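You operate a simulated robot arm through the tools that you are given. There is no shell and no other tool. Be economical: measure what you need, move in short steps, check, and stop when the job is done.

You are at the controls of a simulated two-armed robot. One attempt, no reset.

TASK
Pick up the A black-banded pipe from the counter top with one hand, pass it to the other hand and put it on the demagnetiser top.

It is judged by the outcome, as a careful person would: the job done as asked, and still so three seconds after it is handed in. It fails if anything else is knocked over, pushed out of place, dropped, spilled or broken.

THE ROBOT
Two 7-joint arms with two-finger grippers on one trunk, on a base that drives. Base frame: it is fixed to the floor where the robot stands at the start and does not move with it; the origin is under the middle of the robot, x ahead of it, y to its left, z up; the surface under the hand at the start is at about z = 0.9. Units: m, degrees, N and s.
The left shoulder is at the start at [0.029, 0.163, 1.231], the right one opposite. With the tool pointing down near the work surface each hand reaches from about 0.26 to 0.72 m from the robot's upright axis, wherever it stands, measured 20 degrees to its own side. Places, roughly: demagnetiser top (33x19 cm) [0.5, 0.32, 0.96]. Payload 2.45 kg a hand.
The tool frame of a hand sits at the grasp point between the pads (the TCP): z along the fingers, y along the line on which they close. The tips reach 0.026 m beyond it. The gripper opens to 0.096 m. The gripper's body begins 0.069 m behind the TCP.
Orientation is that of the tool frame in the base frame, as [roll, pitch, yaw] about the fixed x, y, z axes, in that order (R = Rz(yaw) Ry(pitch) Rx(roll)). With the fingers straight down and closing along the base's y, the tool's x points along the base's -x, its y along +y and its z along -z.

THE INTERFACE
- The arms move only by the tool apply_moves. It takes "left_motion", "right_motion" or both (then of equal length, played together; a hand with none holds still); each is a list of rows, each an object of numbers (a shift or turn left out is 0, a gripper value left out holds the last): "x", "y", "z": the shift along the base's x, y, z in m; "ax", "ay", "az": the turn, a rotation vector about the base's x, y, z in rad. In form: [{"x": .., "y": .., "z": .., "ax": .., "ay": .., "az": ..}, ...]. A call has 1 to 12 rows; each row shifts and turns the commanded pose from where the row before left it. "left_jaw" and "right_jaw" are, for a hand that has rows, the opening in per cent of the stroke, from 0 (shut) to 100 (fully open), set as the call begins (left out, the last holds). Each row takes 0.2 s and may step no farther than 0.05 m and 8.6 degrees from the row before; otherwise, or with a gripper value out of range, the whole call is refused. Where a pose cannot be reached the arm comes as near as it can. A force on the tool above 40 N (or 10 N above the force at the start of the call, whichever is more), or a blocked arm, ends the call early, and 0.2 s more pass. The fingers move at their own pace and stop on an object; they squeeze with about 23 N. The grip force told is the motor's: it shows also when the fingers shut on nothing. Time passes only in rows, and 0.2 s behind the last, so rows that do not move let the fingers close. It gives the time, the measured TCP pose, the force on the tool (base axes), the opening and the grip force at its end, in the units of the frame above (readings bear some noise), with the torque about the TCP (base axes, N m) and any sound that the robot's microphone picked up, and new pictures: "show" is both (left out), scene, wrist or none (wrist: the cameras of the hands that moved).
- Cameras (640 x 400 px; columns grow to the right, rows downward): "scene" is now at [0.0683, 0.0405, 1.7115]; the picture's right is [0.47, -0.88, -0.00], its down [-0.70, -0.37, -0.61] and it looks along [0.54, 0.29, -0.79] (base axes); focal length 292 px, centre (320, 200). "left" rides on the left gripper at [0.082, -0.003, -0.098] in its tool frame; the picture's right is [0.04, 1.00, 0.00], its down [-0.73, 0.03, -0.68] and it looks along [-0.68, 0.03, 0.73] (tool axes); focal length 256 px, centre (320, 200). "right" rides on the right gripper at [0.082, 0.003, -0.098] in its tool frame; the picture's right is [-0.04, 1.00, 0.00], its down [-0.73, -0.03, -0.68] and it looks along [-0.68, -0.03, 0.73] (tool axes); focal length 256 px, centre (320, 200). There is no depth. A picture from a camera that has moved, and an enlarged one, comes with that camera's place and axes in the base frame and with its lens. The place of the scene camera against the robot may be out by one fixed shift of up to 0.018 m in any direction.
- move_column(by): slides the trunk up (or, below 0, down) by that many m; the arms and the scene camera ride with it, the base frame stays. It gives what a move gives, with no picture.
- base_move(legs): drives the robot by 1 to 6 legs, each [ahead, left, turn to the left] in m, m and degrees, along the robot's own axes; the way and the turn of a leg run together, so that a leg with both is an arc; at most 1.5 m and 180 degrees a leg. The arms and the cameras ride along, it lands a little off, and it stops where it bumps. It gives what a move gives, and a new picture of the scene camera.
- pan_tilt(pan, tilt): turns the head with the scene camera to pan (to the left, within 120 degrees either way) and tilt (down, from -29 to 69), counted from straight ahead of the robot. It gives what a move gives, and a new picture of the scene camera.
- close_up(camera, box): a new picture of the part [left, top, right, bottom] of that camera's present view, enlarged. No time passes.
- close_job(): hands the job in; it is judged then, once.

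Work in short steps. Places have to be worked out from the pictures, the camera data and where the tool is seen: move nearer, look again, correct. Check each grasp and each placing, and mend what went wrong. You have 120 turns and 260 pictures in all, those below and enlarged ones among them. Open the grippers and draw the arms clear of the work before you hand the job in, unless the task says otherwise; then end with one line.

The tools are called as a command line: name --argument value ..., lists and objects as JSON in quotes. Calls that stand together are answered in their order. apply_moves: Moves the arms, as the interface text tells. Its arguments: {"type":"object","properties":{"left_motion":{"type":"array"},"left_jaw":{"type":"number"},"right_motion":{"type":"array"},"right_jaw":{"type":"number"},"show":{"type":"string","enum":["both","scene","wrist","none"]}},"required":[]} The other tools are called the same way: move_column (by) slides the trunk up or down; base_move (legs) drives the base; pan_tilt (pan, tilt) turns the head that bears the scene camera; close_up (camera, box) takes an enlarged picture of a part of a camera's view; close_job () hands the job in.

At the start:

```text
time: 0.0
left_ee_pos: [0.5249, 0.2668, 1.2233]
left_orientation: [-180.0, -0.1, -179.9]
left_wrist_force: [0.9, -0.2, 0.5]
left_torque: [-0.03, 0.04, -0.01]
left_finger_gap: 0.096
left_grasp_force: 0.1
right_ee_pos: [0.4466, -0.0708, 1.2606]
right_orientation: [179.8, -0.1, -179.9]
right_wrist_force: [-0.2, -0.1, -0.3]
right_torque: [-0.01, -0.01, 0.0]
right_finger_gap: 0.096
right_grasp_force: 0.0
trunk travel left (down, up): [-0.4, 0.167]
robot x, y, heading: [0.0008, -0.002, 0.2]
head pan, tilt: [27.9, 52.1]
```

scene: 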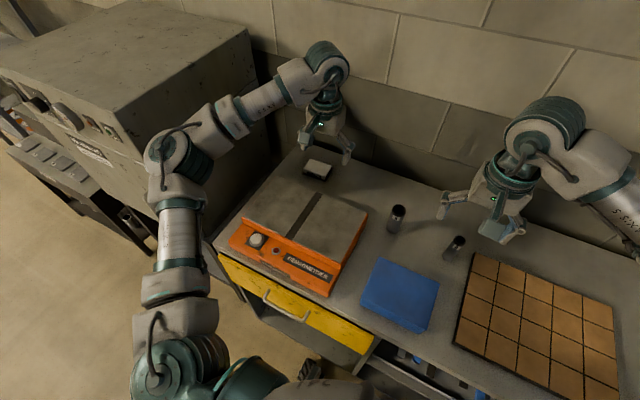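
right: 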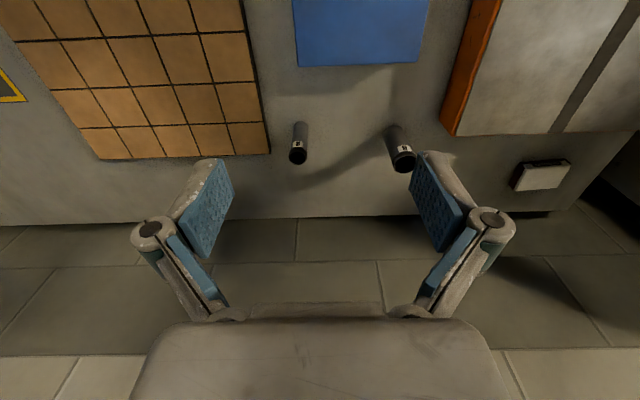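
left: 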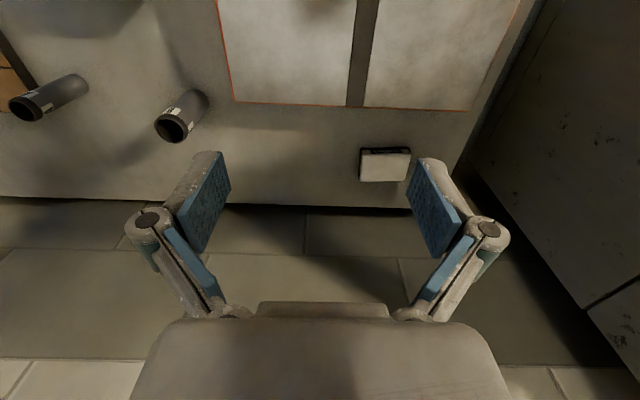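

Two upright dark pipes stand on the counter; I zoom in to tell which one is the "A" black-banded one.

close_up --camera "scene" --box '[370, 190, 490, 265]'

close_up --camera "right" --box '[270, 110, 430, 190]'

close_up --camera "left" --box '[0, 60, 220, 150]'

```text
5.33 times, centred on (430, 228) of scene
camera zoom: at [0.0683, 0.0405, 1.7115], right [0.47, -0.88, 0.0], down [-0.7, -0.37, -0.61], along [0.54, 0.29, -0.79], focal length 1558 px, centre (-267, 53)
```

zoom: 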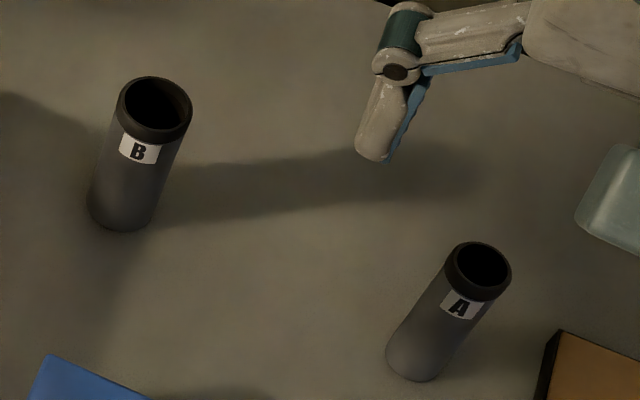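

```text
4.00 times, centred on (350, 150) of right
camera zoom: at [0.3657, -0.0674, 1.3602], right [0.04, 1.0, 0.0], down [0.73, -0.03, 0.68], along [0.68, -0.03, -0.73], focal length 1024 px, centre (200, 400)
```

zoom: 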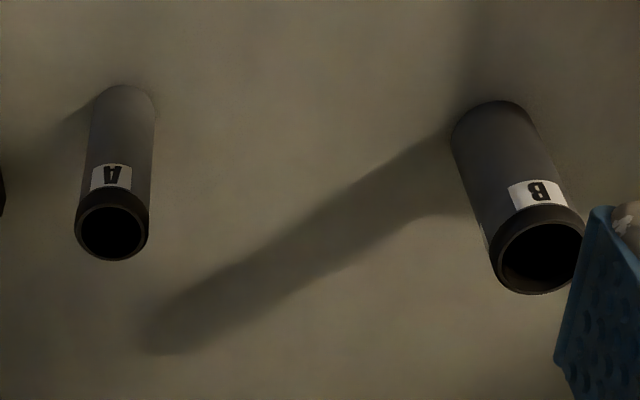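

```text
2.91 times, centred on (110, 105) of left
camera zoom: at [0.4445, 0.2659, 1.3214], right [-0.04, 1.0, 0.0], down [0.73, 0.03, 0.68], along [0.68, 0.03, -0.73], focal length 745 px, centre (931, 476)
```

zoom: 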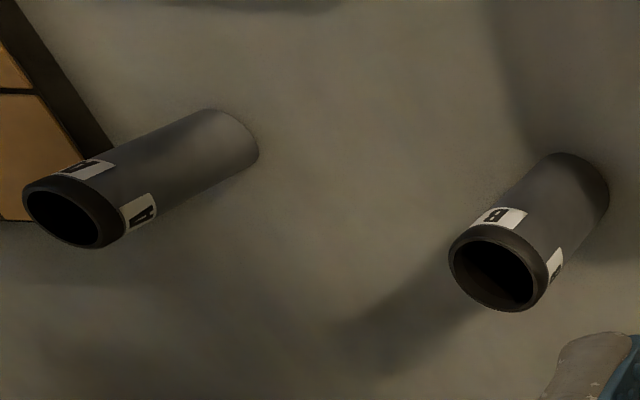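

A is the right-hand pipe, judged to stand at about (0.60, -0.115), ~0.10 tall and ~3 cm thick. I plan to grip it low from the right with a tilted right hand, so the left can take the top from above. First turn the right hand in the air.

apply_moves --right_motion '[{"az": -0.1428, "x": 0.012, "y": -0.018}, {"az": -0.1428, "x": 0.012, "y": -0.018}, {"az": -0.1428, "x": 0.012, "y": -0.018}, {"az": -0.1428, "x": 0.012, "y": -0.018}, {"az": -0.1428, "x": 0.012, "y": -0.018}, {"az": -0.1428, "x": 0.012, "y": -0.018}, {"az": -0.1428, "x": 0.012, "y": -0.018}, {"az": -0.1428, "x": 0.012, "y": -0.018}, {"az": -0.1428, "x": 0.012, "y": -0.018}, {"az": -0.1428, "x": 0.012, "y": -0.018}, {"az": -0.1428, "x": 0.012, "y": -0.018}]' --show "none"

apply_moves --right_motion '[{"ax": 0.131, "z": -0.015}, {"ax": 0.131, "z": -0.015}, {"ax": 0.131, "z": -0.015}, {"ax": 0.131, "z": -0.015}, {"ax": 0.131, "z": -0.015}, {"ax": 0.131, "z": -0.015}, {"ax": 0.131, "z": -0.015}, {"ax": 0.131, "z": -0.015}]'

```text
time: 2.4
left_ee_pos: [0.5214, 0.2672, 1.2265]
left_orientation: [179.9, 0.1, -180.0]
left_wrist_force: [0.1, -0.3, 0.4]
left_torque: [-0.01, 0.02, -0.02]
left_finger_gap: 0.096
left_grasp_force: 0.0
right_ee_pos: [0.5758, -0.2705, 1.2624]
right_orientation: [179.9, 0.3, 90.0]
right_wrist_force: [0.2, -0.5, 0.1]
right_torque: [0.01, 0.01, 0.0]
right_finger_gap: 0.0961
right_grasp_force: 0.0
trunk travel left (down, up): [-0.4, 0.167]
robot x, y, heading: [0.0011, 0.0009, 0.1]
head pan, tilt: [27.9, 52.1]
```

```text
time: 4.2
left_ee_pos: [0.5223, 0.2642, 1.2257]
left_orientation: [179.9, 0.1, -179.9]
left_wrist_force: [0.4, -0.3, -0.1]
left_torque: [0.02, 0.03, -0.01]
left_finger_gap: 0.0959
left_grasp_force: 0.1
right_ee_pos: [0.5746, -0.2702, 1.1426]
right_orientation: [179.7, -60.0, 90.1]
right_wrist_force: [0.0, -0.3, 0.0]
right_torque: [0.01, 0.01, 0.0]
right_finger_gap: 0.0962
right_grasp_force: 0.1
trunk travel left (down, up): [-0.4, 0.167]
robot x, y, heading: [0.0025, -0.0001, -0.1]
head pan, tilt: [27.9, 52.1]
camera scene: at [0.069, 0.0366, 1.7115], right [0.47, -0.88, 0.0], down [-0.7, -0.37, -0.61], along [0.54, 0.29, -0.79], focal length 292 px, centre (320, 200)
camera right: at [0.5776, -0.3148, 1.2632], right [1.0, -0.02, -0.03], down [-0.03, -0.95, -0.3], along [-0.02, 0.3, -0.95], focal length 256 px, centre (320, 200)
```

scene: 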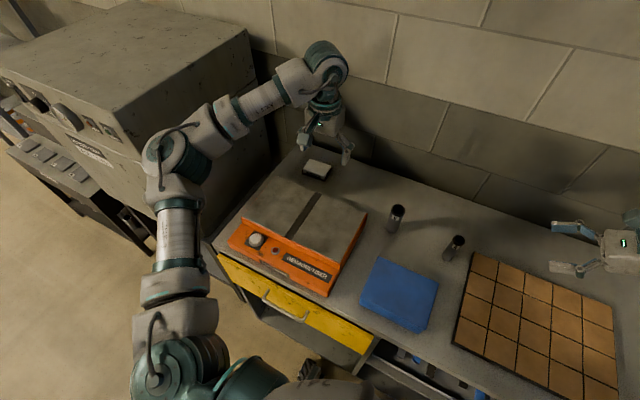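
right: 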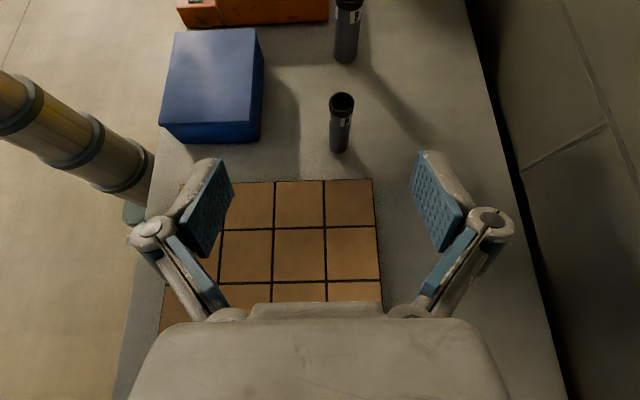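

The right camera puts pipe A at about (0.602, -0.111), top at z≈1.00. I move to a pre-grasp 10 cm back along the tool axis and look again.

apply_moves --right_motion '[{"x": 0.009, "y": 0.0, "z": -0.04}, {"x": 0.009, "y": 0.018, "z": -0.04}, {"x": 0.009, "y": 0.018, "z": -0.04}, {"y": 0.018, "z": -0.02}, {"y": 0.018, "z": -0.015}]'

```text
time: 5.4
left_ee_pos: [0.5214, 0.2665, 1.2261]
left_orientation: [179.9, 0.1, -179.9]
left_wrist_force: [-0.2, 0.5, -0.5]
left_torque: [0.02, 0.02, 0.01]
left_finger_gap: 0.0961
left_grasp_force: 0.0
right_ee_pos: [0.6033, -0.1975, 0.9869]
right_orientation: [179.8, -59.8, 90.1]
right_wrist_force: [0.8, -0.1, -0.2]
right_torque: [0.0, 0.02, 0.01]
right_finger_gap: 0.0956
right_grasp_force: 0.0
trunk travel left (down, up): [-0.4, 0.167]
robot x, y, heading: [0.0012, 0.0034, 0.2]
head pan, tilt: [27.9, 52.1]
camera scene: at [0.069, 0.0389, 1.7115], right [0.47, -0.88, 0.0], down [-0.7, -0.37, -0.61], along [0.54, 0.29, -0.79], focal length 292 px, centre (320, 200)
camera right: at [0.6063, -0.242, 1.1074], right [1.0, -0.02, -0.03], down [-0.03, -0.96, -0.29], along [-0.03, 0.29, -0.96], focal length 256 px, centre (320, 200)
```

scene: 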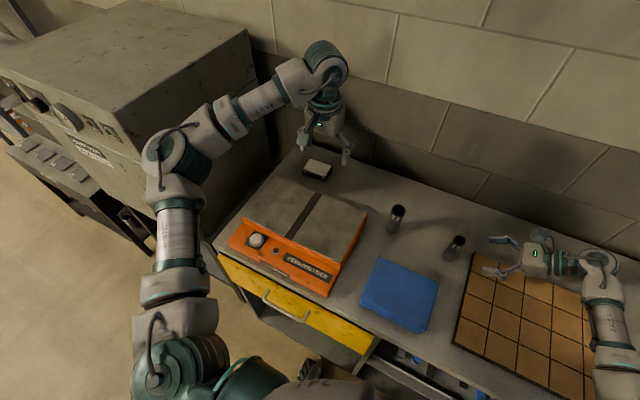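
right: 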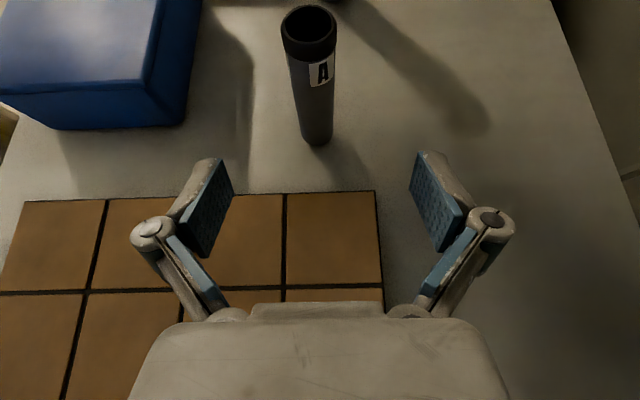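

Refined pipe position ≈ (0.599, -0.113). I advance along the tool axis with the jaws open.

apply_moves --right_motion '[{"x": -0.002, "y": 0.017, "z": -0.011}, {"x": -0.002, "y": 0.017, "z": -0.011}, {"y": 0.017, "z": -0.011}, {"y": 0.017, "z": -0.011}, {"y": 0.017, "z": -0.01}]' --right_jaw 100

```text
time: 6.6
left_ee_pos: [0.5219, 0.266, 1.2248]
left_orientation: [-179.9, 0.1, -179.9]
left_wrist_force: [-0.3, 0.2, 0.3]
left_torque: [0.03, -0.01, -0.03]
left_finger_gap: 0.0961
left_grasp_force: 0.2
right_ee_pos: [0.5983, -0.1112, 0.9346]
right_orientation: [179.8, -59.8, 90.1]
right_wrist_force: [0.4, -0.3, 0.4]
right_torque: [0.02, 0.0, -0.02]
right_finger_gap: 0.0959
right_grasp_force: 0.0
trunk travel left (down, up): [-0.4, 0.167]
robot x, y, heading: [-0.0012, 0.0001, 0.0]
head pan, tilt: [27.9, 52.1]
camera scene: at [0.0691, 0.0399, 1.7114], right [0.47, -0.88, 0.0], down [-0.7, -0.37, -0.61], along [0.54, 0.29, -0.79], focal length 292 px, centre (320, 200)
camera right: at [0.6018, -0.1552, 1.0542], right [1.0, -0.02, -0.03], down [-0.03, -0.96, -0.29], along [-0.03, 0.29, -0.96], focal length 256 px, centre (320, 200)
```

scene: 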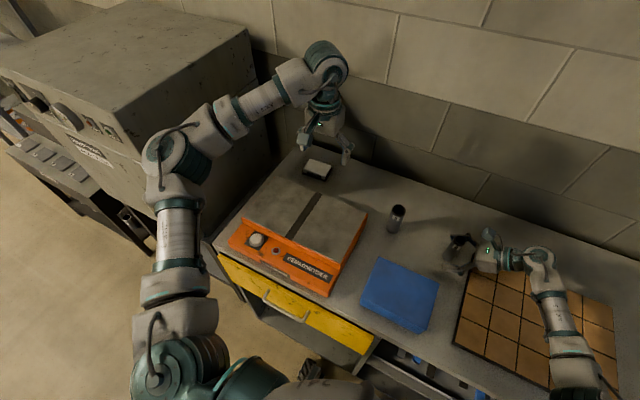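
right: 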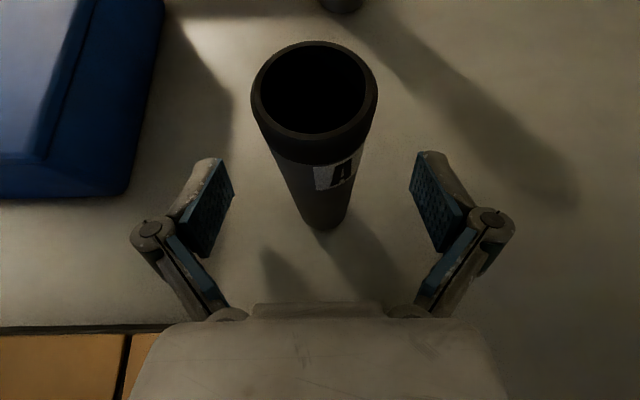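

The pipe sits centred between the pads. Closing the right gripper.

apply_moves --right_motion '[{}, {}, {}, {}]' --right_jaw 0 --show "wrist"

```text
time: 7.6
left_ee_pos: [0.5218, 0.2679, 1.2255]
left_orientation: [-180.0, 0.1, 180.0]
left_wrist_force: [0.1, -0.6, 0.6]
left_torque: [0.01, 0.0, 0.02]
left_finger_gap: 0.0961
left_grasp_force: 0.1
right_ee_pos: [0.5981, -0.1111, 0.9342]
right_orientation: [179.7, -59.7, 90.2]
right_wrist_force: [0.0, 0.2, 1.6]
right_torque: [0.08, -0.02, 0.02]
right_finger_gap: 0.0282
right_grasp_force: 23.1
trunk travel left (down, up): [-0.4, 0.167]
robot x, y, heading: [0.0007, 0.0003, -0.0]
head pan, tilt: [27.9, 52.1]
camera right: at [0.6015, -0.1555, 1.0548], right [1.0, -0.02, -0.03], down [-0.03, -0.96, -0.29], along [-0.02, 0.29, -0.96], focal length 256 px, centre (320, 200)
```

right: 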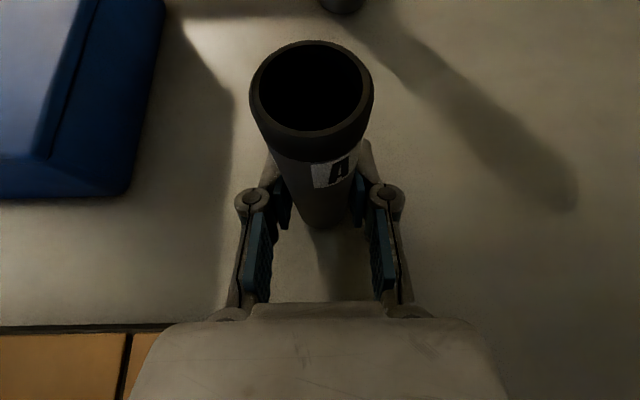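

The grip holds at 23 N with a 28 mm gap. I lift the pipe and carry it to the middle, while the left hand turns 90° in the air.

apply_moves --right_motion '[{"z": 0.03}, {"z": 0.04}, {"z": 0.04}, {"z": 0.04}, {"z": 0.045}, {"y": 0.025, "x": -0.008}, {"y": 0.025, "x": -0.008}, {"y": 0.025, "x": -0.008}, {"y": 0.025, "x": -0.008}, {"y": 0.025, "x": -0.008}, {"y": 0.025, "x": -0.008}]' --left_motion '[{"az": -0.1428, "y": 0.005}, {"az": -0.1428, "y": 0.005}, {"az": -0.1428, "y": 0.005}, {"az": -0.1428, "y": 0.005}, {"az": -0.1428, "y": 0.005}, {"az": -0.1428, "y": 0.005}, {"az": -0.1428}, {"az": -0.1428}, {"az": -0.1428}, {"az": -0.1428}, {"az": -0.1428}]' --show "none"

apply_moves --left_motion '[{"ax": -0.131, "z": 0.015}, {"ax": -0.131, "z": 0.015}, {"ax": -0.131, "z": 0.015}, {"ax": -0.131, "z": 0.015}]' --right_motion '[{}, {}, {}, {}]'

```text
time: 10.0
left_ee_pos: [0.3117, 0.1252, 1.1947]
left_orientation: [-179.9, 0.1, 90.2]
left_wrist_force: [0.1, -0.2, 1.1]
left_torque: [0.02, 0.01, -0.01]
left_finger_gap: 0.0961
left_grasp_force: 0.1
left hand out of reach, approached as far as the arm can: row 5, 6, 7, 8, 9, 10, 11
right_ee_pos: [0.5506, 0.0375, 1.1297]
right_orientation: [179.8, -59.8, 90.1]
right_wrist_force: [-0.1, 0.0, -2.1]
right_torque: [-0.02, 0.01, 0.01]
right_finger_gap: 0.0283
right_grasp_force: 23.0
trunk travel left (down, up): [-0.4, 0.167]
robot x, y, heading: [-0.0007, 0.0038, -0.1]
head pan, tilt: [27.9, 52.1]
```

```text
time: 11.0
left_ee_pos: [0.3111, 0.1279, 1.2547]
left_orientation: [-179.8, 30.4, 90.2]
left_wrist_force: [0.1, -0.7, 0.1]
left_torque: [0.0, 0.03, 0.02]
left_finger_gap: 0.096
left_grasp_force: 0.2
right_ee_pos: [0.5522, 0.0373, 1.1294]
right_orientation: [179.8, -59.9, 90.1]
right_wrist_force: [-0.1, -0.1, -1.3]
right_torque: [0.05, 0.02, -0.03]
right_finger_gap: 0.0282
right_grasp_force: 22.9
trunk travel left (down, up): [-0.4, 0.167]
robot x, y, heading: [-0.0017, 0.0014, 0.1]
head pan, tilt: [27.9, 52.1]
camera scene: at [0.0687, 0.0402, 1.7114], right [0.47, -0.88, 0.0], down [-0.7, -0.37, -0.61], along [0.54, 0.29, -0.79], focal length 292 px, centre (320, 200)
camera right: at [0.5551, -0.006, 1.2496], right [1.0, -0.02, -0.03], down [-0.03, -0.96, -0.29], along [-0.03, 0.29, -0.96], focal length 256 px, centre (320, 200)
camera left: at [0.3075, 0.2488, 1.2983], right [1.0, 0.04, -0.02], down [0.03, -0.29, 0.96], along [0.03, -0.96, -0.29], focal length 256 px, centre (320, 200)
```

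scene: 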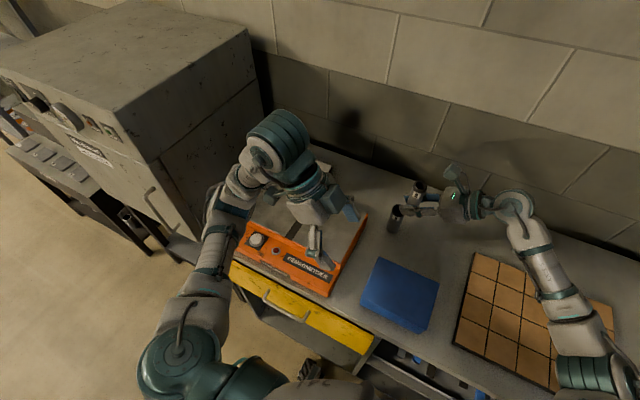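
right: 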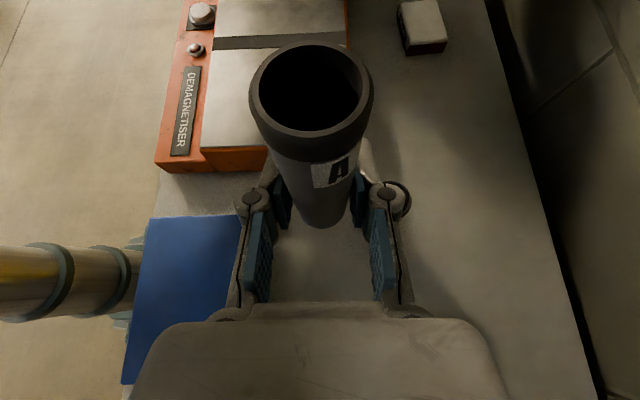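
left: 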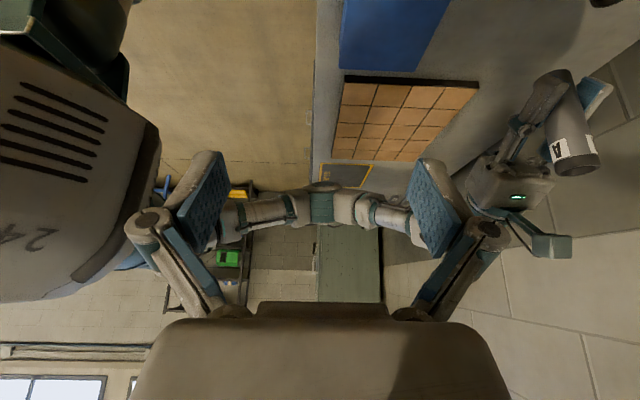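

The left arm hit a limit while turning and swung in to (0.31, 0.13), but its orientation is now as wanted. I test whether it can go forward in this posture, staying left of the pipe.

apply_moves --left_motion '[{"x": 0.03, "y": 0.02, "z": 0.01}, {"x": 0.03, "y": 0.02, "z": 0.01}, {"x": 0.03, "y": 0.01}, {"x": 0.03, "y": 0.01}]' --show "scene"

```text
time: 12.0
left_ee_pos: [0.3158, 0.1236, 1.2855]
left_orientation: [-179.8, 30.4, 90.3]
left_wrist_force: [-0.8, 0.2, 0.5]
left_torque: [-0.03, 0.0, -0.03]
left_finger_gap: 0.0959
left_grasp_force: 0.2
left hand out of reach, approached as far as the arm can: row 1, 2, 3, 4
right_ee_pos: [0.5516, 0.036, 1.1282]
right_orientation: [179.8, -59.8, 90.1]
right_wrist_force: [-0.8, 0.4, -0.7]
right_torque: [0.03, -0.03, 0.0]
right_finger_gap: 0.0279
right_grasp_force: 22.6
trunk travel left (down, up): [-0.4, 0.167]
robot x, y, heading: [-0.0021, 0.0035, 0.1]
head pan, tilt: [27.9, 52.1]
camera scene: at [0.0686, 0.0393, 1.7114], right [0.47, -0.88, 0.0], down [-0.7, -0.37, -0.61], along [0.54, 0.29, -0.79], focal length 292 px, centre (320, 200)
```

scene: 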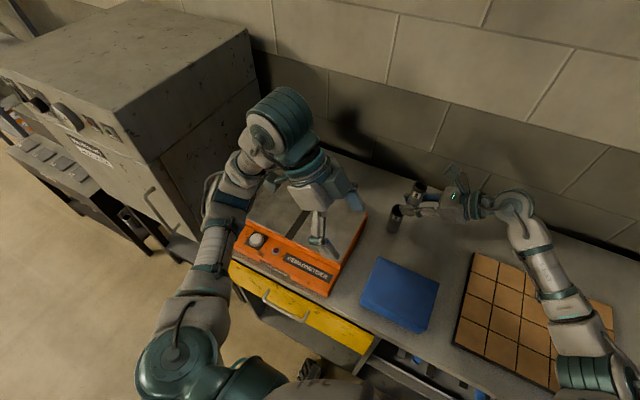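

This posture is a joint limit for the left arm; the mirror of the right hand's posture (turned the other way) should reach. I undo the tilt and turn back.

apply_moves --left_motion '[{"ax": 0.131}, {"ax": 0.131}, {"ax": 0.131}, {"ax": 0.131}, {"az": 0.1428}, {"az": 0.1428}, {"az": 0.1428}, {"az": 0.1428}, {"az": 0.1428}, {"az": 0.1428}, {"az": 0.1428}, {"az": 0.1428}]' --show "none"

apply_moves --left_motion '[{"az": 0.1428, "x": 0.017, "y": 0.016}, {"az": 0.1428, "x": 0.017, "y": 0.016}, {"az": 0.1428, "x": 0.017, "y": 0.016}, {"az": 0.1428, "x": 0.017, "y": 0.016}, {"az": 0.1428, "x": 0.017, "y": 0.016}, {"az": 0.1428, "x": 0.017, "y": 0.016}, {"az": 0.1428, "x": 0.017, "y": 0.016}, {"az": 0.1428, "x": 0.017, "y": 0.016}, {"az": 0.1428, "x": 0.017, "y": 0.016}, {"az": 0.1428, "x": 0.017, "y": 0.016}, {"az": 0.1428, "x": 0.017, "y": 0.016}]' --show "scene"

```text
time: 14.6
left_ee_pos: [0.3012, 0.114, 1.2808]
left_orientation: [-179.9, 0.1, 155.7]
left_wrist_force: [-0.4, -0.4, -1.0]
left_torque: [-0.06, 0.04, 0.0]
left_finger_gap: 0.096
left_grasp_force: 0.0
left hand out of reach, approached as far as the arm can: row 1, 2, 3, 4
right_ee_pos: [0.5518, 0.0366, 1.1293]
right_orientation: [179.8, -59.9, 90.0]
right_wrist_force: [0.0, -0.4, -2.0]
right_torque: [0.0, -0.02, 0.01]
right_finger_gap: 0.0281
right_grasp_force: 22.6
trunk travel left (down, up): [-0.4, 0.167]
robot x, y, heading: [-0.0011, 0.0019, 0.3]
head pan, tilt: [27.9, 52.1]
```

```text
time: 17.0
left_ee_pos: [0.4891, 0.2913, 1.2799]
left_orientation: [179.9, 0.0, -114.3]
left_wrist_force: [-0.4, 0.1, 0.5]
left_torque: [0.03, -0.01, 0.0]
left_finger_gap: 0.0962
left_grasp_force: 0.0
right_ee_pos: [0.5514, 0.0392, 1.1284]
right_orientation: [179.8, -59.7, 90.1]
right_wrist_force: [0.9, -0.4, -1.1]
right_torque: [-0.01, 0.0, 0.02]
right_finger_gap: 0.028
right_grasp_force: 22.9
trunk travel left (down, up): [-0.4, 0.167]
robot x, y, heading: [-0.0011, -0.0017, 0.1]
head pan, tilt: [27.9, 52.1]
camera scene: at [0.0696, 0.041, 1.7114], right [0.47, -0.88, 0.0], down [-0.7, -0.37, -0.61], along [0.54, 0.29, -0.79], focal length 292 px, centre (320, 200)
```

scene: 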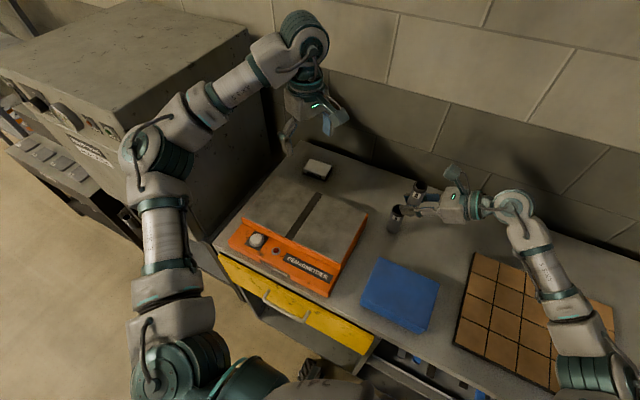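

The turn works this way. I finish the yaw and tilt the left hand 60°, mirror of the right, staying well clear to the left.

apply_moves --left_motion '[{"az": 0.1413, "x": 0.006}, {"az": 0.1413, "x": 0.006}, {"az": 0.1413, "x": 0.006}, {"ax": -0.131, "x": 0.006}, {"ax": -0.131, "x": 0.006}, {"ax": -0.131, "x": 0.006}, {"ax": -0.131, "x": 0.006}, {"ax": -0.131, "x": 0.006}, {"ax": -0.131, "x": 0.006}, {"ax": -0.131, "x": 0.006}, {"ax": -0.131, "x": 0.002}]'

```text
time: 19.4
left_ee_pos: [0.5504, 0.291, 1.2782]
left_orientation: [-179.8, -60.1, -90.3]
left_wrist_force: [-0.8, -0.1, -0.6]
left_torque: [0.02, 0.02, -0.01]
left_finger_gap: 0.0959
left_grasp_force: 0.1
right_ee_pos: [0.5518, 0.0382, 1.1292]
right_orientation: [179.8, -59.7, 90.1]
right_wrist_force: [-0.6, -0.8, -2.0]
right_torque: [0.0, 0.01, 0.01]
right_finger_gap: 0.0281
right_grasp_force: 22.8
trunk travel left (down, up): [-0.4, 0.167]
robot x, y, heading: [0.0014, -0.0021, 0.2]
head pan, tilt: [27.9, 52.1]
camera scene: at [0.0695, 0.0424, 1.7113], right [0.47, -0.88, 0.0], down [-0.7, -0.37, -0.61], along [0.54, 0.29, -0.79], focal length 292 px, centre (320, 200)
camera left: at [0.5542, 0.3378, 1.3985], right [-1.0, -0.02, 0.03], down [-0.03, 0.95, -0.3], along [-0.03, -0.3, -0.95], focal length 256 px, centre (320, 200)
```

scene: 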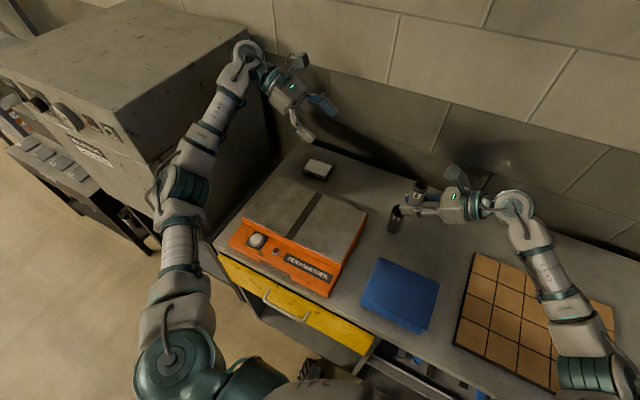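
left: 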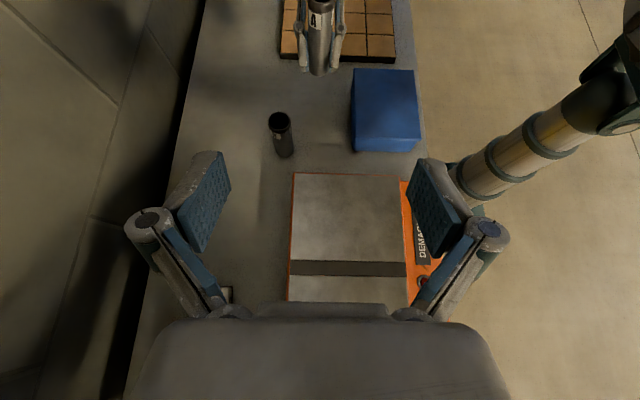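

The left hand is now the mirror of the right. I move it to a pre-grasp about 12 cm short of the pipe and look.

apply_moves --left_motion '[{"y": -0.035, "z": -0.01}, {"y": -0.035, "z": -0.01}, {"y": -0.035, "z": -0.01}, {"y": -0.035, "z": -0.01}]' --left_jaw 75

```text
time: 20.4
left_ee_pos: [0.5483, 0.15, 1.2407]
left_orientation: [-179.8, -59.9, -90.2]
left_wrist_force: [-0.9, -0.8, 0.7]
left_torque: [-0.02, 0.01, 0.03]
left_finger_gap: 0.0721
left_grasp_force: 0.1
right_ee_pos: [0.552, 0.0371, 1.128]
right_orientation: [179.9, -59.9, 90.1]
right_wrist_force: [-0.6, -0.2, -2.0]
right_torque: [-0.05, 0.03, -0.03]
right_finger_gap: 0.028
right_grasp_force: 23.3
trunk travel left (down, up): [-0.4, 0.167]
robot x, y, heading: [0.0024, -0.0013, 0.0]
head pan, tilt: [27.9, 52.1]
camera scene: at [0.0698, 0.0388, 1.7114], right [0.47, -0.88, 0.0], down [-0.7, -0.37, -0.61], along [0.54, 0.29, -0.79], focal length 292 px, centre (320, 200)
camera left: at [0.5515, 0.195, 1.3597], right [-1.0, -0.02, 0.03], down [-0.03, 0.96, -0.29], along [-0.03, -0.3, -0.96], focal length 256 px, centre (320, 200)
```

scene: 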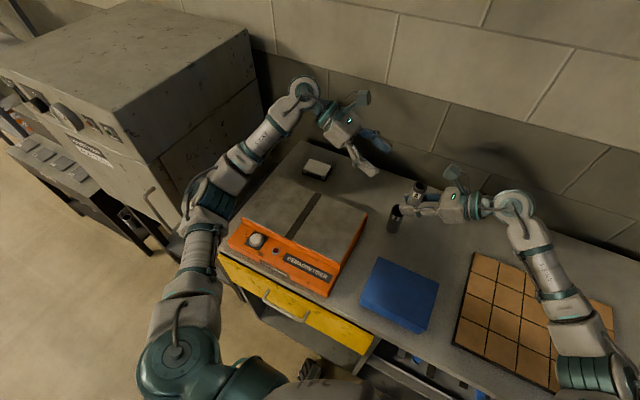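
left: 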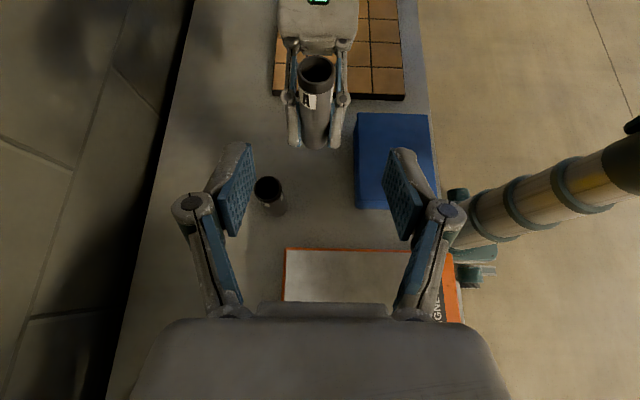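

The pipe's rim sits at about (0.551, 0.036, 1.198), in line with the left tool axis. I advance most of the way and check.

apply_moves --left_motion '[{"x": 0.001, "y": -0.02, "z": -0.0115}, {"x": 0.001, "y": -0.02, "z": -0.0115}, {"x": 0.001, "y": -0.02, "z": -0.0115}]'

```text
time: 21.2
left_ee_pos: [0.5509, 0.0904, 1.2051]
left_orientation: [-179.8, -59.9, -90.2]
left_wrist_force: [0.1, -1.1, -0.6]
left_torque: [0.03, -0.02, 0.02]
left_finger_gap: 0.0721
left_grasp_force: 0.0
right_ee_pos: [0.5515, 0.0369, 1.1293]
right_orientation: [179.8, -59.8, 90.1]
right_wrist_force: [0.6, 0.4, -1.7]
right_torque: [-0.02, 0.01, -0.02]
right_finger_gap: 0.0284
right_grasp_force: 22.9
trunk travel left (down, up): [-0.4, 0.167]
robot x, y, heading: [-0.0005, -0.0026, 0.1]
head pan, tilt: [27.9, 52.1]
camera scene: at [0.0696, 0.0388, 1.7114], right [0.47, -0.88, 0.0], down [-0.7, -0.37, -0.61], along [0.54, 0.29, -0.79], focal length 292 px, centre (320, 200)
camera left: at [0.5551, 0.1358, 1.324], right [-1.0, -0.02, 0.03], down [-0.03, 0.96, -0.29], along [-0.03, -0.29, -0.96], focal length 256 px, centre (320, 200)
```

scene: 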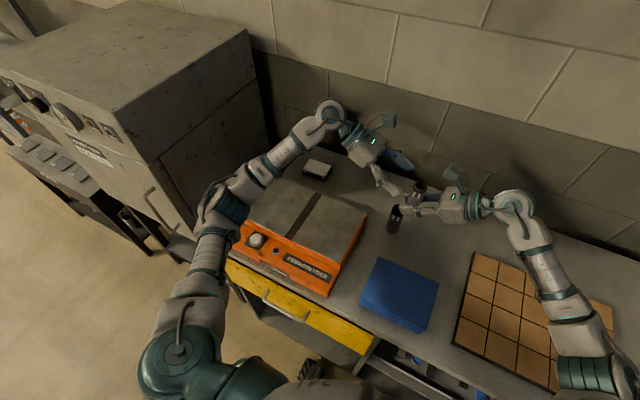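
left: 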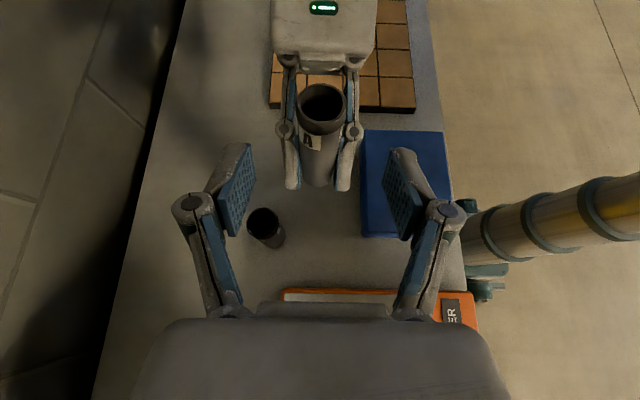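

Alignment is good; I make the last advance, ending slightly high to clear the right knuckles.

apply_moves --left_motion '[{"y": -0.015, "z": -0.007}, {"y": -0.015, "z": -0.007}, {"y": -0.014, "z": -0.007}]'

close_up --camera "scene" --box '[360, 130, 480, 250]'

```text
time: 22.0
left_ee_pos: [0.5513, 0.047, 1.1844]
left_orientation: [-179.8, -59.9, -90.4]
left_wrist_force: [0.4, 0.6, 0.0]
left_torque: [-0.02, 0.01, -0.02]
left_finger_gap: 0.072
left_grasp_force: 0.0
right_ee_pos: [0.5517, 0.0366, 1.1289]
right_orientation: [179.8, -59.8, 90.1]
right_wrist_force: [-0.1, -0.9, -2.1]
right_torque: [0.01, -0.04, 0.0]
right_finger_gap: 0.0282
right_grasp_force: 23.0
trunk travel left (down, up): [-0.4, 0.167]
robot x, y, heading: [-0.0004, -0.0003, -0.2]
head pan, tilt: [27.9, 52.1]
camera scene: at [0.0695, 0.0388, 1.7114], right [0.47, -0.88, 0.0], down [-0.7, -0.37, -0.61], along [0.54, 0.29, -0.79], focal length 292 px, centre (320, 200)
camera left: at [0.5554, 0.0916, 1.3034], right [-1.0, -0.02, 0.03], down [-0.03, 0.96, -0.29], along [-0.03, -0.29, -0.96], focal length 256 px, centre (320, 200)
```

scene: 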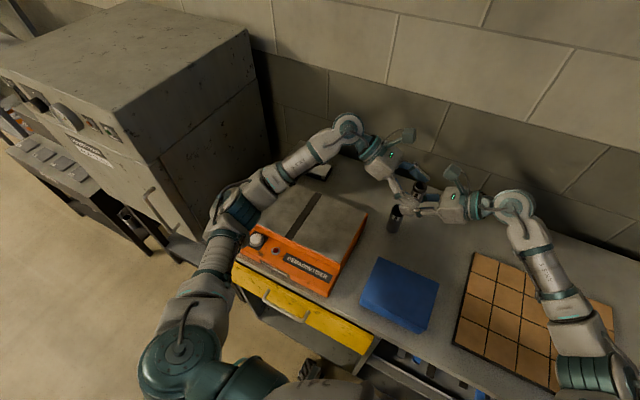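
left: 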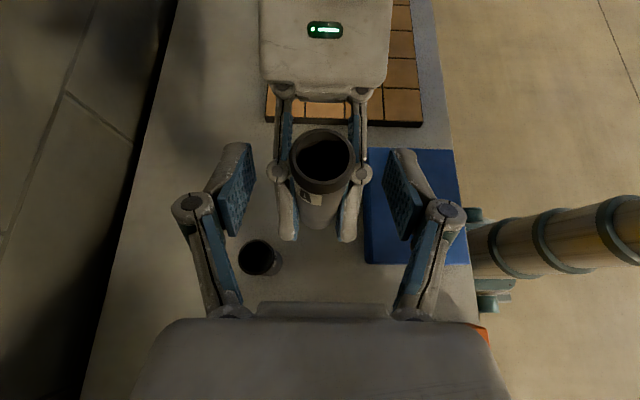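

```text
3.33 times, centred on (420, 190) of scene
camera zoom: at [0.0695, 0.0388, 1.7114], right [0.47, -0.88, 0.0], down [-0.7, -0.37, -0.61], along [0.54, 0.29, -0.79], focal length 974 px, centre (-13, 233)
```

zoom: 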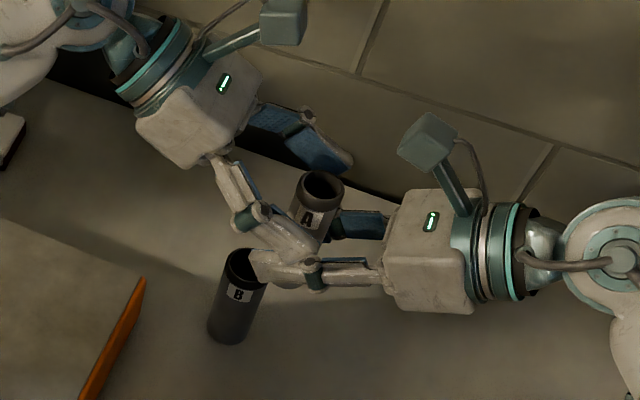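

The left pads straddle the upper part of the pipe above the right fingers. Closing the left gripper.

apply_moves --left_motion '[{}, {}, {}, {}]' --left_jaw 0 --show "wrist"

close_up --camera "scene" --box '[360, 130, 480, 250]'

```text
time: 23.0
left_ee_pos: [0.5533, 0.0463, 1.1853]
left_orientation: [-179.8, -59.8, -90.2]
left_wrist_force: [-1.3, 0.9, 1.4]
left_torque: [0.07, 0.05, -0.04]
left_finger_gap: 0.0288
left_grasp_force: 22.9
right_ee_pos: [0.5513, 0.0366, 1.1297]
right_orientation: [179.9, -59.8, 90.1]
right_wrist_force: [1.2, -0.6, -3.1]
right_torque: [-0.02, 0.05, 0.01]
right_finger_gap: 0.0281
right_grasp_force: 22.8
trunk travel left (down, up): [-0.4, 0.167]
robot x, y, heading: [0.0016, 0.0011, 0.1]
head pan, tilt: [27.9, 52.1]
camera left: at [0.5554, 0.0923, 1.3036], right [-1.0, -0.02, 0.03], down [-0.03, 0.96, -0.29], along [-0.03, -0.3, -0.96], focal length 256 px, centre (320, 200)
```

left: 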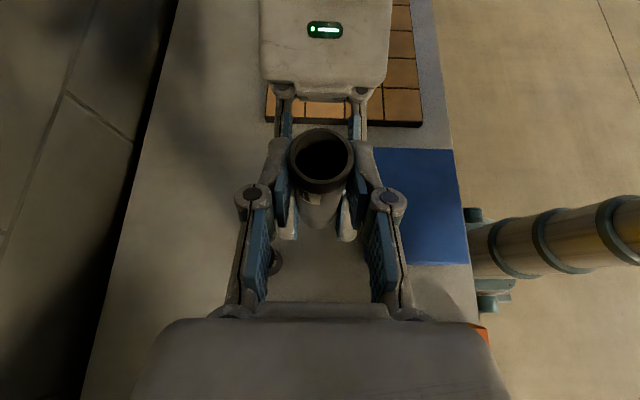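

```text
3.33 times, centred on (420, 190) of scene
camera zoom: at [0.0694, 0.0394, 1.7114], right [0.47, -0.88, 0.0], down [-0.7, -0.37, -0.61], along [0.54, 0.29, -0.79], focal length 974 px, centre (-13, 233)
```

zoom: 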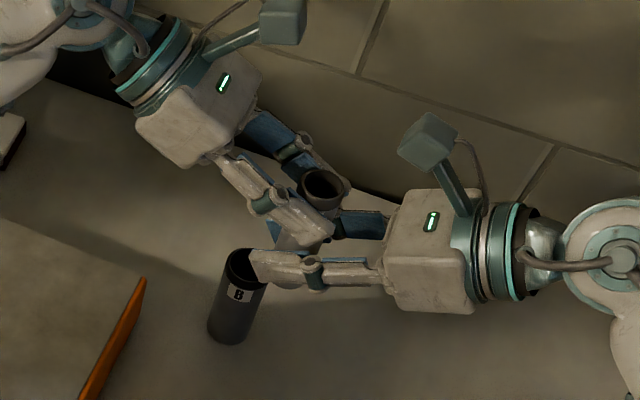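

Left holds at 23 N (28.8 mm). I open the right hand and withdraw it straight to the right (mostly along -y).

apply_moves --right_motion '[{}, {}, {}]' --right_jaw 60 --show "none"

apply_moves --right_motion '[{"y": -0.015}, {"y": -0.02}, {"y": -0.025}, {"y": -0.03}, {"y": -0.04, "z": 0.01}, {"y": -0.04, "z": 0.01}, {"y": -0.04, "z": 0.01}]'

```text
time: 23.8
left_ee_pos: [0.5513, 0.0463, 1.184]
left_orientation: [-179.9, -59.9, -90.2]
left_wrist_force: [0.0, 0.5, 0.5]
left_torque: [0.03, 0.03, 0.02]
left_finger_gap: 0.0286
left_grasp_force: 22.9
right_ee_pos: [0.5513, 0.0377, 1.1296]
right_orientation: [179.8, -59.7, 90.1]
right_wrist_force: [-0.5, 0.2, 0.3]
right_torque: [-0.03, -0.01, 0.0]
right_finger_gap: 0.0575
right_grasp_force: 0.0
trunk travel left (down, up): [-0.4, 0.167]
robot x, y, heading: [-0.0008, -0.0006, -0.0]
head pan, tilt: [27.9, 52.1]
```

```text
time: 25.4
left_ee_pos: [0.5517, 0.0448, 1.1843]
left_orientation: [-179.8, -59.8, -90.4]
left_wrist_force: [-0.6, -0.9, 0.4]
left_torque: [-0.01, -0.01, -0.01]
left_finger_gap: 0.0288
left_grasp_force: 23.0
right_ee_pos: [0.55, -0.1752, 1.1583]
right_orientation: [179.8, -59.9, 90.3]
right_wrist_force: [-0.3, 0.3, 0.0]
right_torque: [0.01, -0.01, -0.01]
right_finger_gap: 0.0576
right_grasp_force: 0.1
trunk travel left (down, up): [-0.4, 0.167]
robot x, y, heading: [0.0018, -0.0019, -0.2]
head pan, tilt: [27.9, 52.1]
camera scene: at [0.0686, 0.0356, 1.7115], right [0.47, -0.88, 0.0], down [-0.7, -0.37, -0.61], along [0.54, 0.29, -0.79], focal length 292 px, centre (320, 200)
camera right: at [0.5532, -0.2195, 1.279], right [1.0, -0.02, -0.03], down [-0.03, -0.96, -0.29], along [-0.03, 0.29, -0.96], focal length 256 px, centre (320, 200)
```

scene: 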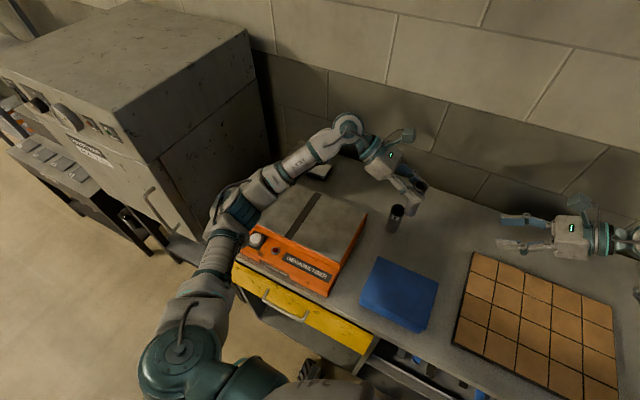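
right: 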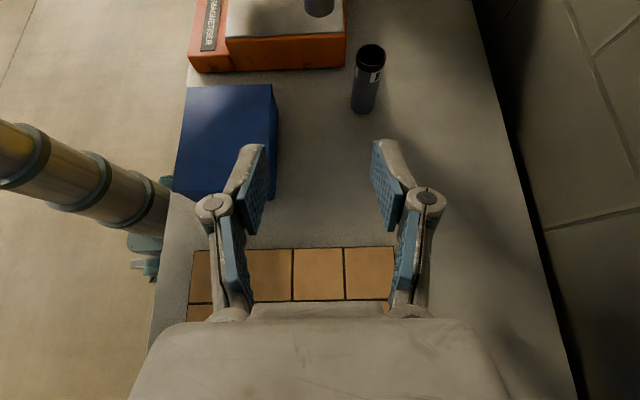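

The left hand holds the pipe alone. The demagnetiser's plate spans about x 0.40–0.59, y 0.15–0.48; I carry the pipe above its clear right half, target (0.50, 0.235).

apply_moves --left_motion '[{"z": 0.02, "y": 0.02}, {"y": 0.03, "x": -0.008, "z": 0.01}, {"y": 0.03, "x": -0.008}, {"y": 0.03, "x": -0.009}, {"y": 0.03, "x": -0.009}, {"y": 0.03, "x": -0.009}, {"y": 0.03, "x": -0.009}]'

```text
time: 27.0
left_ee_pos: [0.5004, 0.2498, 1.2127]
left_orientation: [-179.8, -60.0, -90.3]
left_wrist_force: [0.5, -0.5, -1.7]
left_torque: [0.01, 0.0, 0.03]
left_finger_gap: 0.0288
left_grasp_force: 23.0
right_ee_pos: [0.5498, -0.1721, 1.1601]
right_orientation: [179.7, -59.7, 90.1]
right_wrist_force: [-0.5, 0.5, 0.3]
right_torque: [-0.01, 0.01, 0.0]
right_finger_gap: 0.0577
right_grasp_force: 0.1
trunk travel left (down, up): [-0.4, 0.167]
robot x, y, heading: [0.0022, -0.0003, -0.1]
head pan, tilt: [27.9, 52.1]
camera scene: at [0.0675, 0.0412, 1.7115], right [0.47, -0.88, 0.0], down [-0.7, -0.37, -0.61], along [0.54, 0.29, -0.79], focal length 292 px, centre (320, 200)
camera left: at [0.5038, 0.2952, 1.333], right [-1.0, -0.02, 0.03], down [-0.03, 0.95, -0.3], along [-0.03, -0.3, -0.95], focal length 256 px, centre (320, 200)
```

scene: 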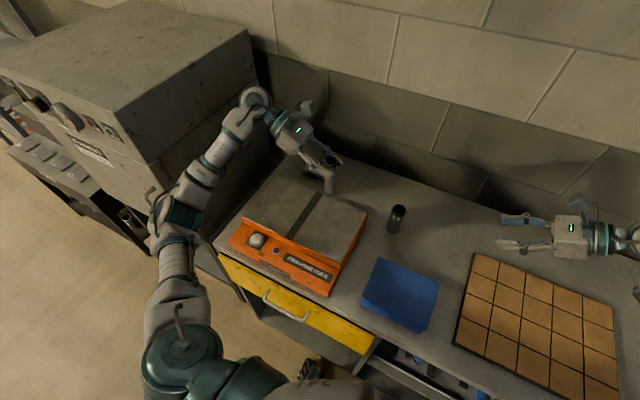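
left: 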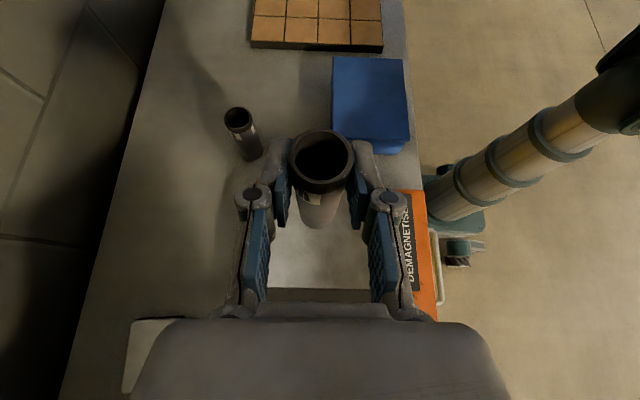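

The pipe hangs upright over the right half of the plate. I lower it most of the way.

apply_moves --left_motion '[{"z": -0.03, "y": -0.003}, {"z": -0.03}, {"z": -0.03}, {"z": -0.03}, {"z": -0.022}]'

close_up --camera "scene" --box '[230, 120, 390, 280]'

```text
time: 28.2
left_ee_pos: [0.5017, 0.2435, 1.0705]
left_orientation: [-179.6, -59.9, -90.4]
left_wrist_force: [0.5, -0.2, -1.7]
left_torque: [0.0, 0.01, 0.02]
left_finger_gap: 0.0289
left_grasp_force: 23.2
right_ee_pos: [0.5493, -0.1725, 1.1585]
right_orientation: [179.8, -59.9, 90.1]
right_wrist_force: [0.6, 0.8, -1.1]
right_torque: [0.02, -0.01, -0.01]
right_finger_gap: 0.0574
right_grasp_force: 0.0
trunk travel left (down, up): [-0.4, 0.167]
robot x, y, heading: [-0.0011, -0.0016, -0.0]
head pan, tilt: [27.9, 52.1]
camera scene: at [0.0682, 0.0397, 1.7115], right [0.47, -0.88, 0.0], down [-0.7, -0.37, -0.61], along [0.54, 0.29, -0.79], focal length 292 px, centre (320, 200)
camera left: at [0.5045, 0.2888, 1.1906], right [-1.0, -0.02, 0.03], down [-0.03, 0.96, -0.29], along [-0.03, -0.3, -0.96], focal length 256 px, centre (320, 200)
```

scene: 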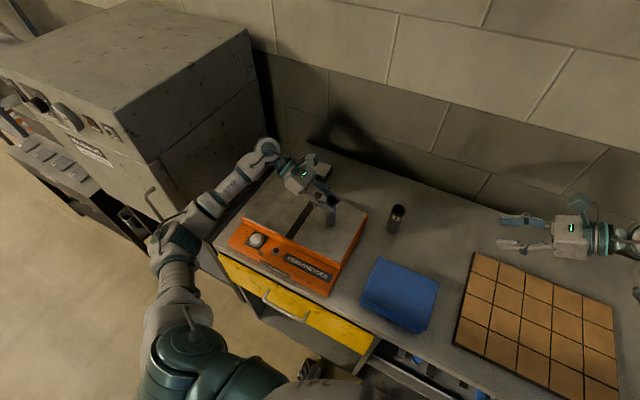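
left: 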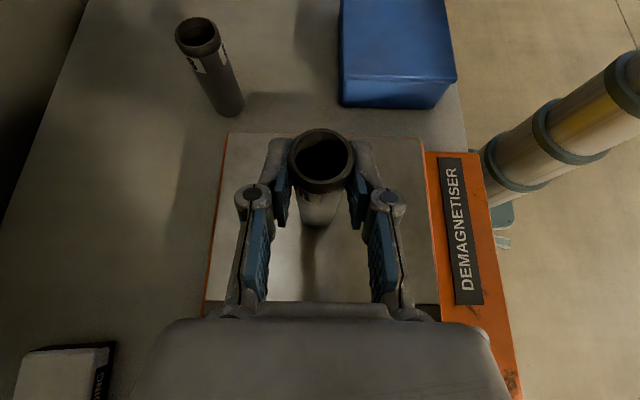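

```text
2.50 times, centred on (310, 200) of scene
camera zoom: at [0.0682, 0.0397, 1.7115], right [0.47, -0.88, 0.0], down [-0.7, -0.37, -0.61], along [0.54, 0.29, -0.79], focal length 730 px, centre (345, 200)
```

zoom: 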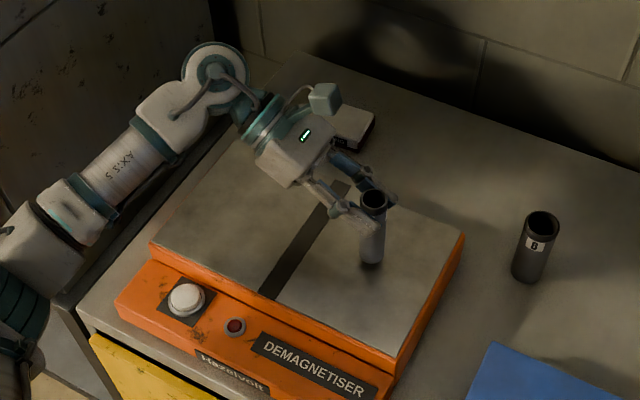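

About 1–2 cm remain; I lower in small steps watching for contact force.

apply_moves --left_motion '[{"z": -0.004}, {"z": -0.004}, {"z": -0.004}, {"z": -0.003}]' --show "none"

apply_moves --left_motion '[{"z": -0.002}, {"z": -0.001}]' --show "none"

```text
time: 29.2
left_ee_pos: [0.5, 0.243, 1.0605]
left_orientation: [-179.2, -60.0, -90.7]
left_wrist_force: [0.5, 3.0, 12.3]
left_torque: [0.29, -0.07, 0.03]
left_finger_gap: 0.0284
left_grasp_force: 22.8
right_ee_pos: [0.5499, -0.1726, 1.1594]
right_orientation: [179.7, -59.9, 90.2]
right_wrist_force: [0.7, -0.3, -0.3]
right_torque: [0.0, -0.01, 0.01]
right_finger_gap: 0.0577
right_grasp_force: 0.1
trunk travel left (down, up): [-0.4, 0.167]
robot x, y, heading: [-0.0024, 0.0013, -0.0]
head pan, tilt: [27.9, 52.1]
```

```text
time: 29.8
left_ee_pos: [0.4995, 0.2429, 1.0554]
left_orientation: [-179.5, -59.9, -90.5]
left_wrist_force: [3.5, 1.1, 17.0]
left_torque: [-0.16, -0.09, 0.03]
left_finger_gap: 0.0288
left_grasp_force: 23.2
right_ee_pos: [0.5486, -0.1732, 1.1598]
right_orientation: [179.7, -59.8, 90.1]
right_wrist_force: [-0.9, 0.3, 0.5]
right_torque: [0.01, 0.0, 0.0]
right_finger_gap: 0.0579
right_grasp_force: 0.0
trunk travel left (down, up): [-0.4, 0.167]
robot x, y, heading: [0.0009, 0.0003, -0.1]
head pan, tilt: [27.9, 52.1]
```

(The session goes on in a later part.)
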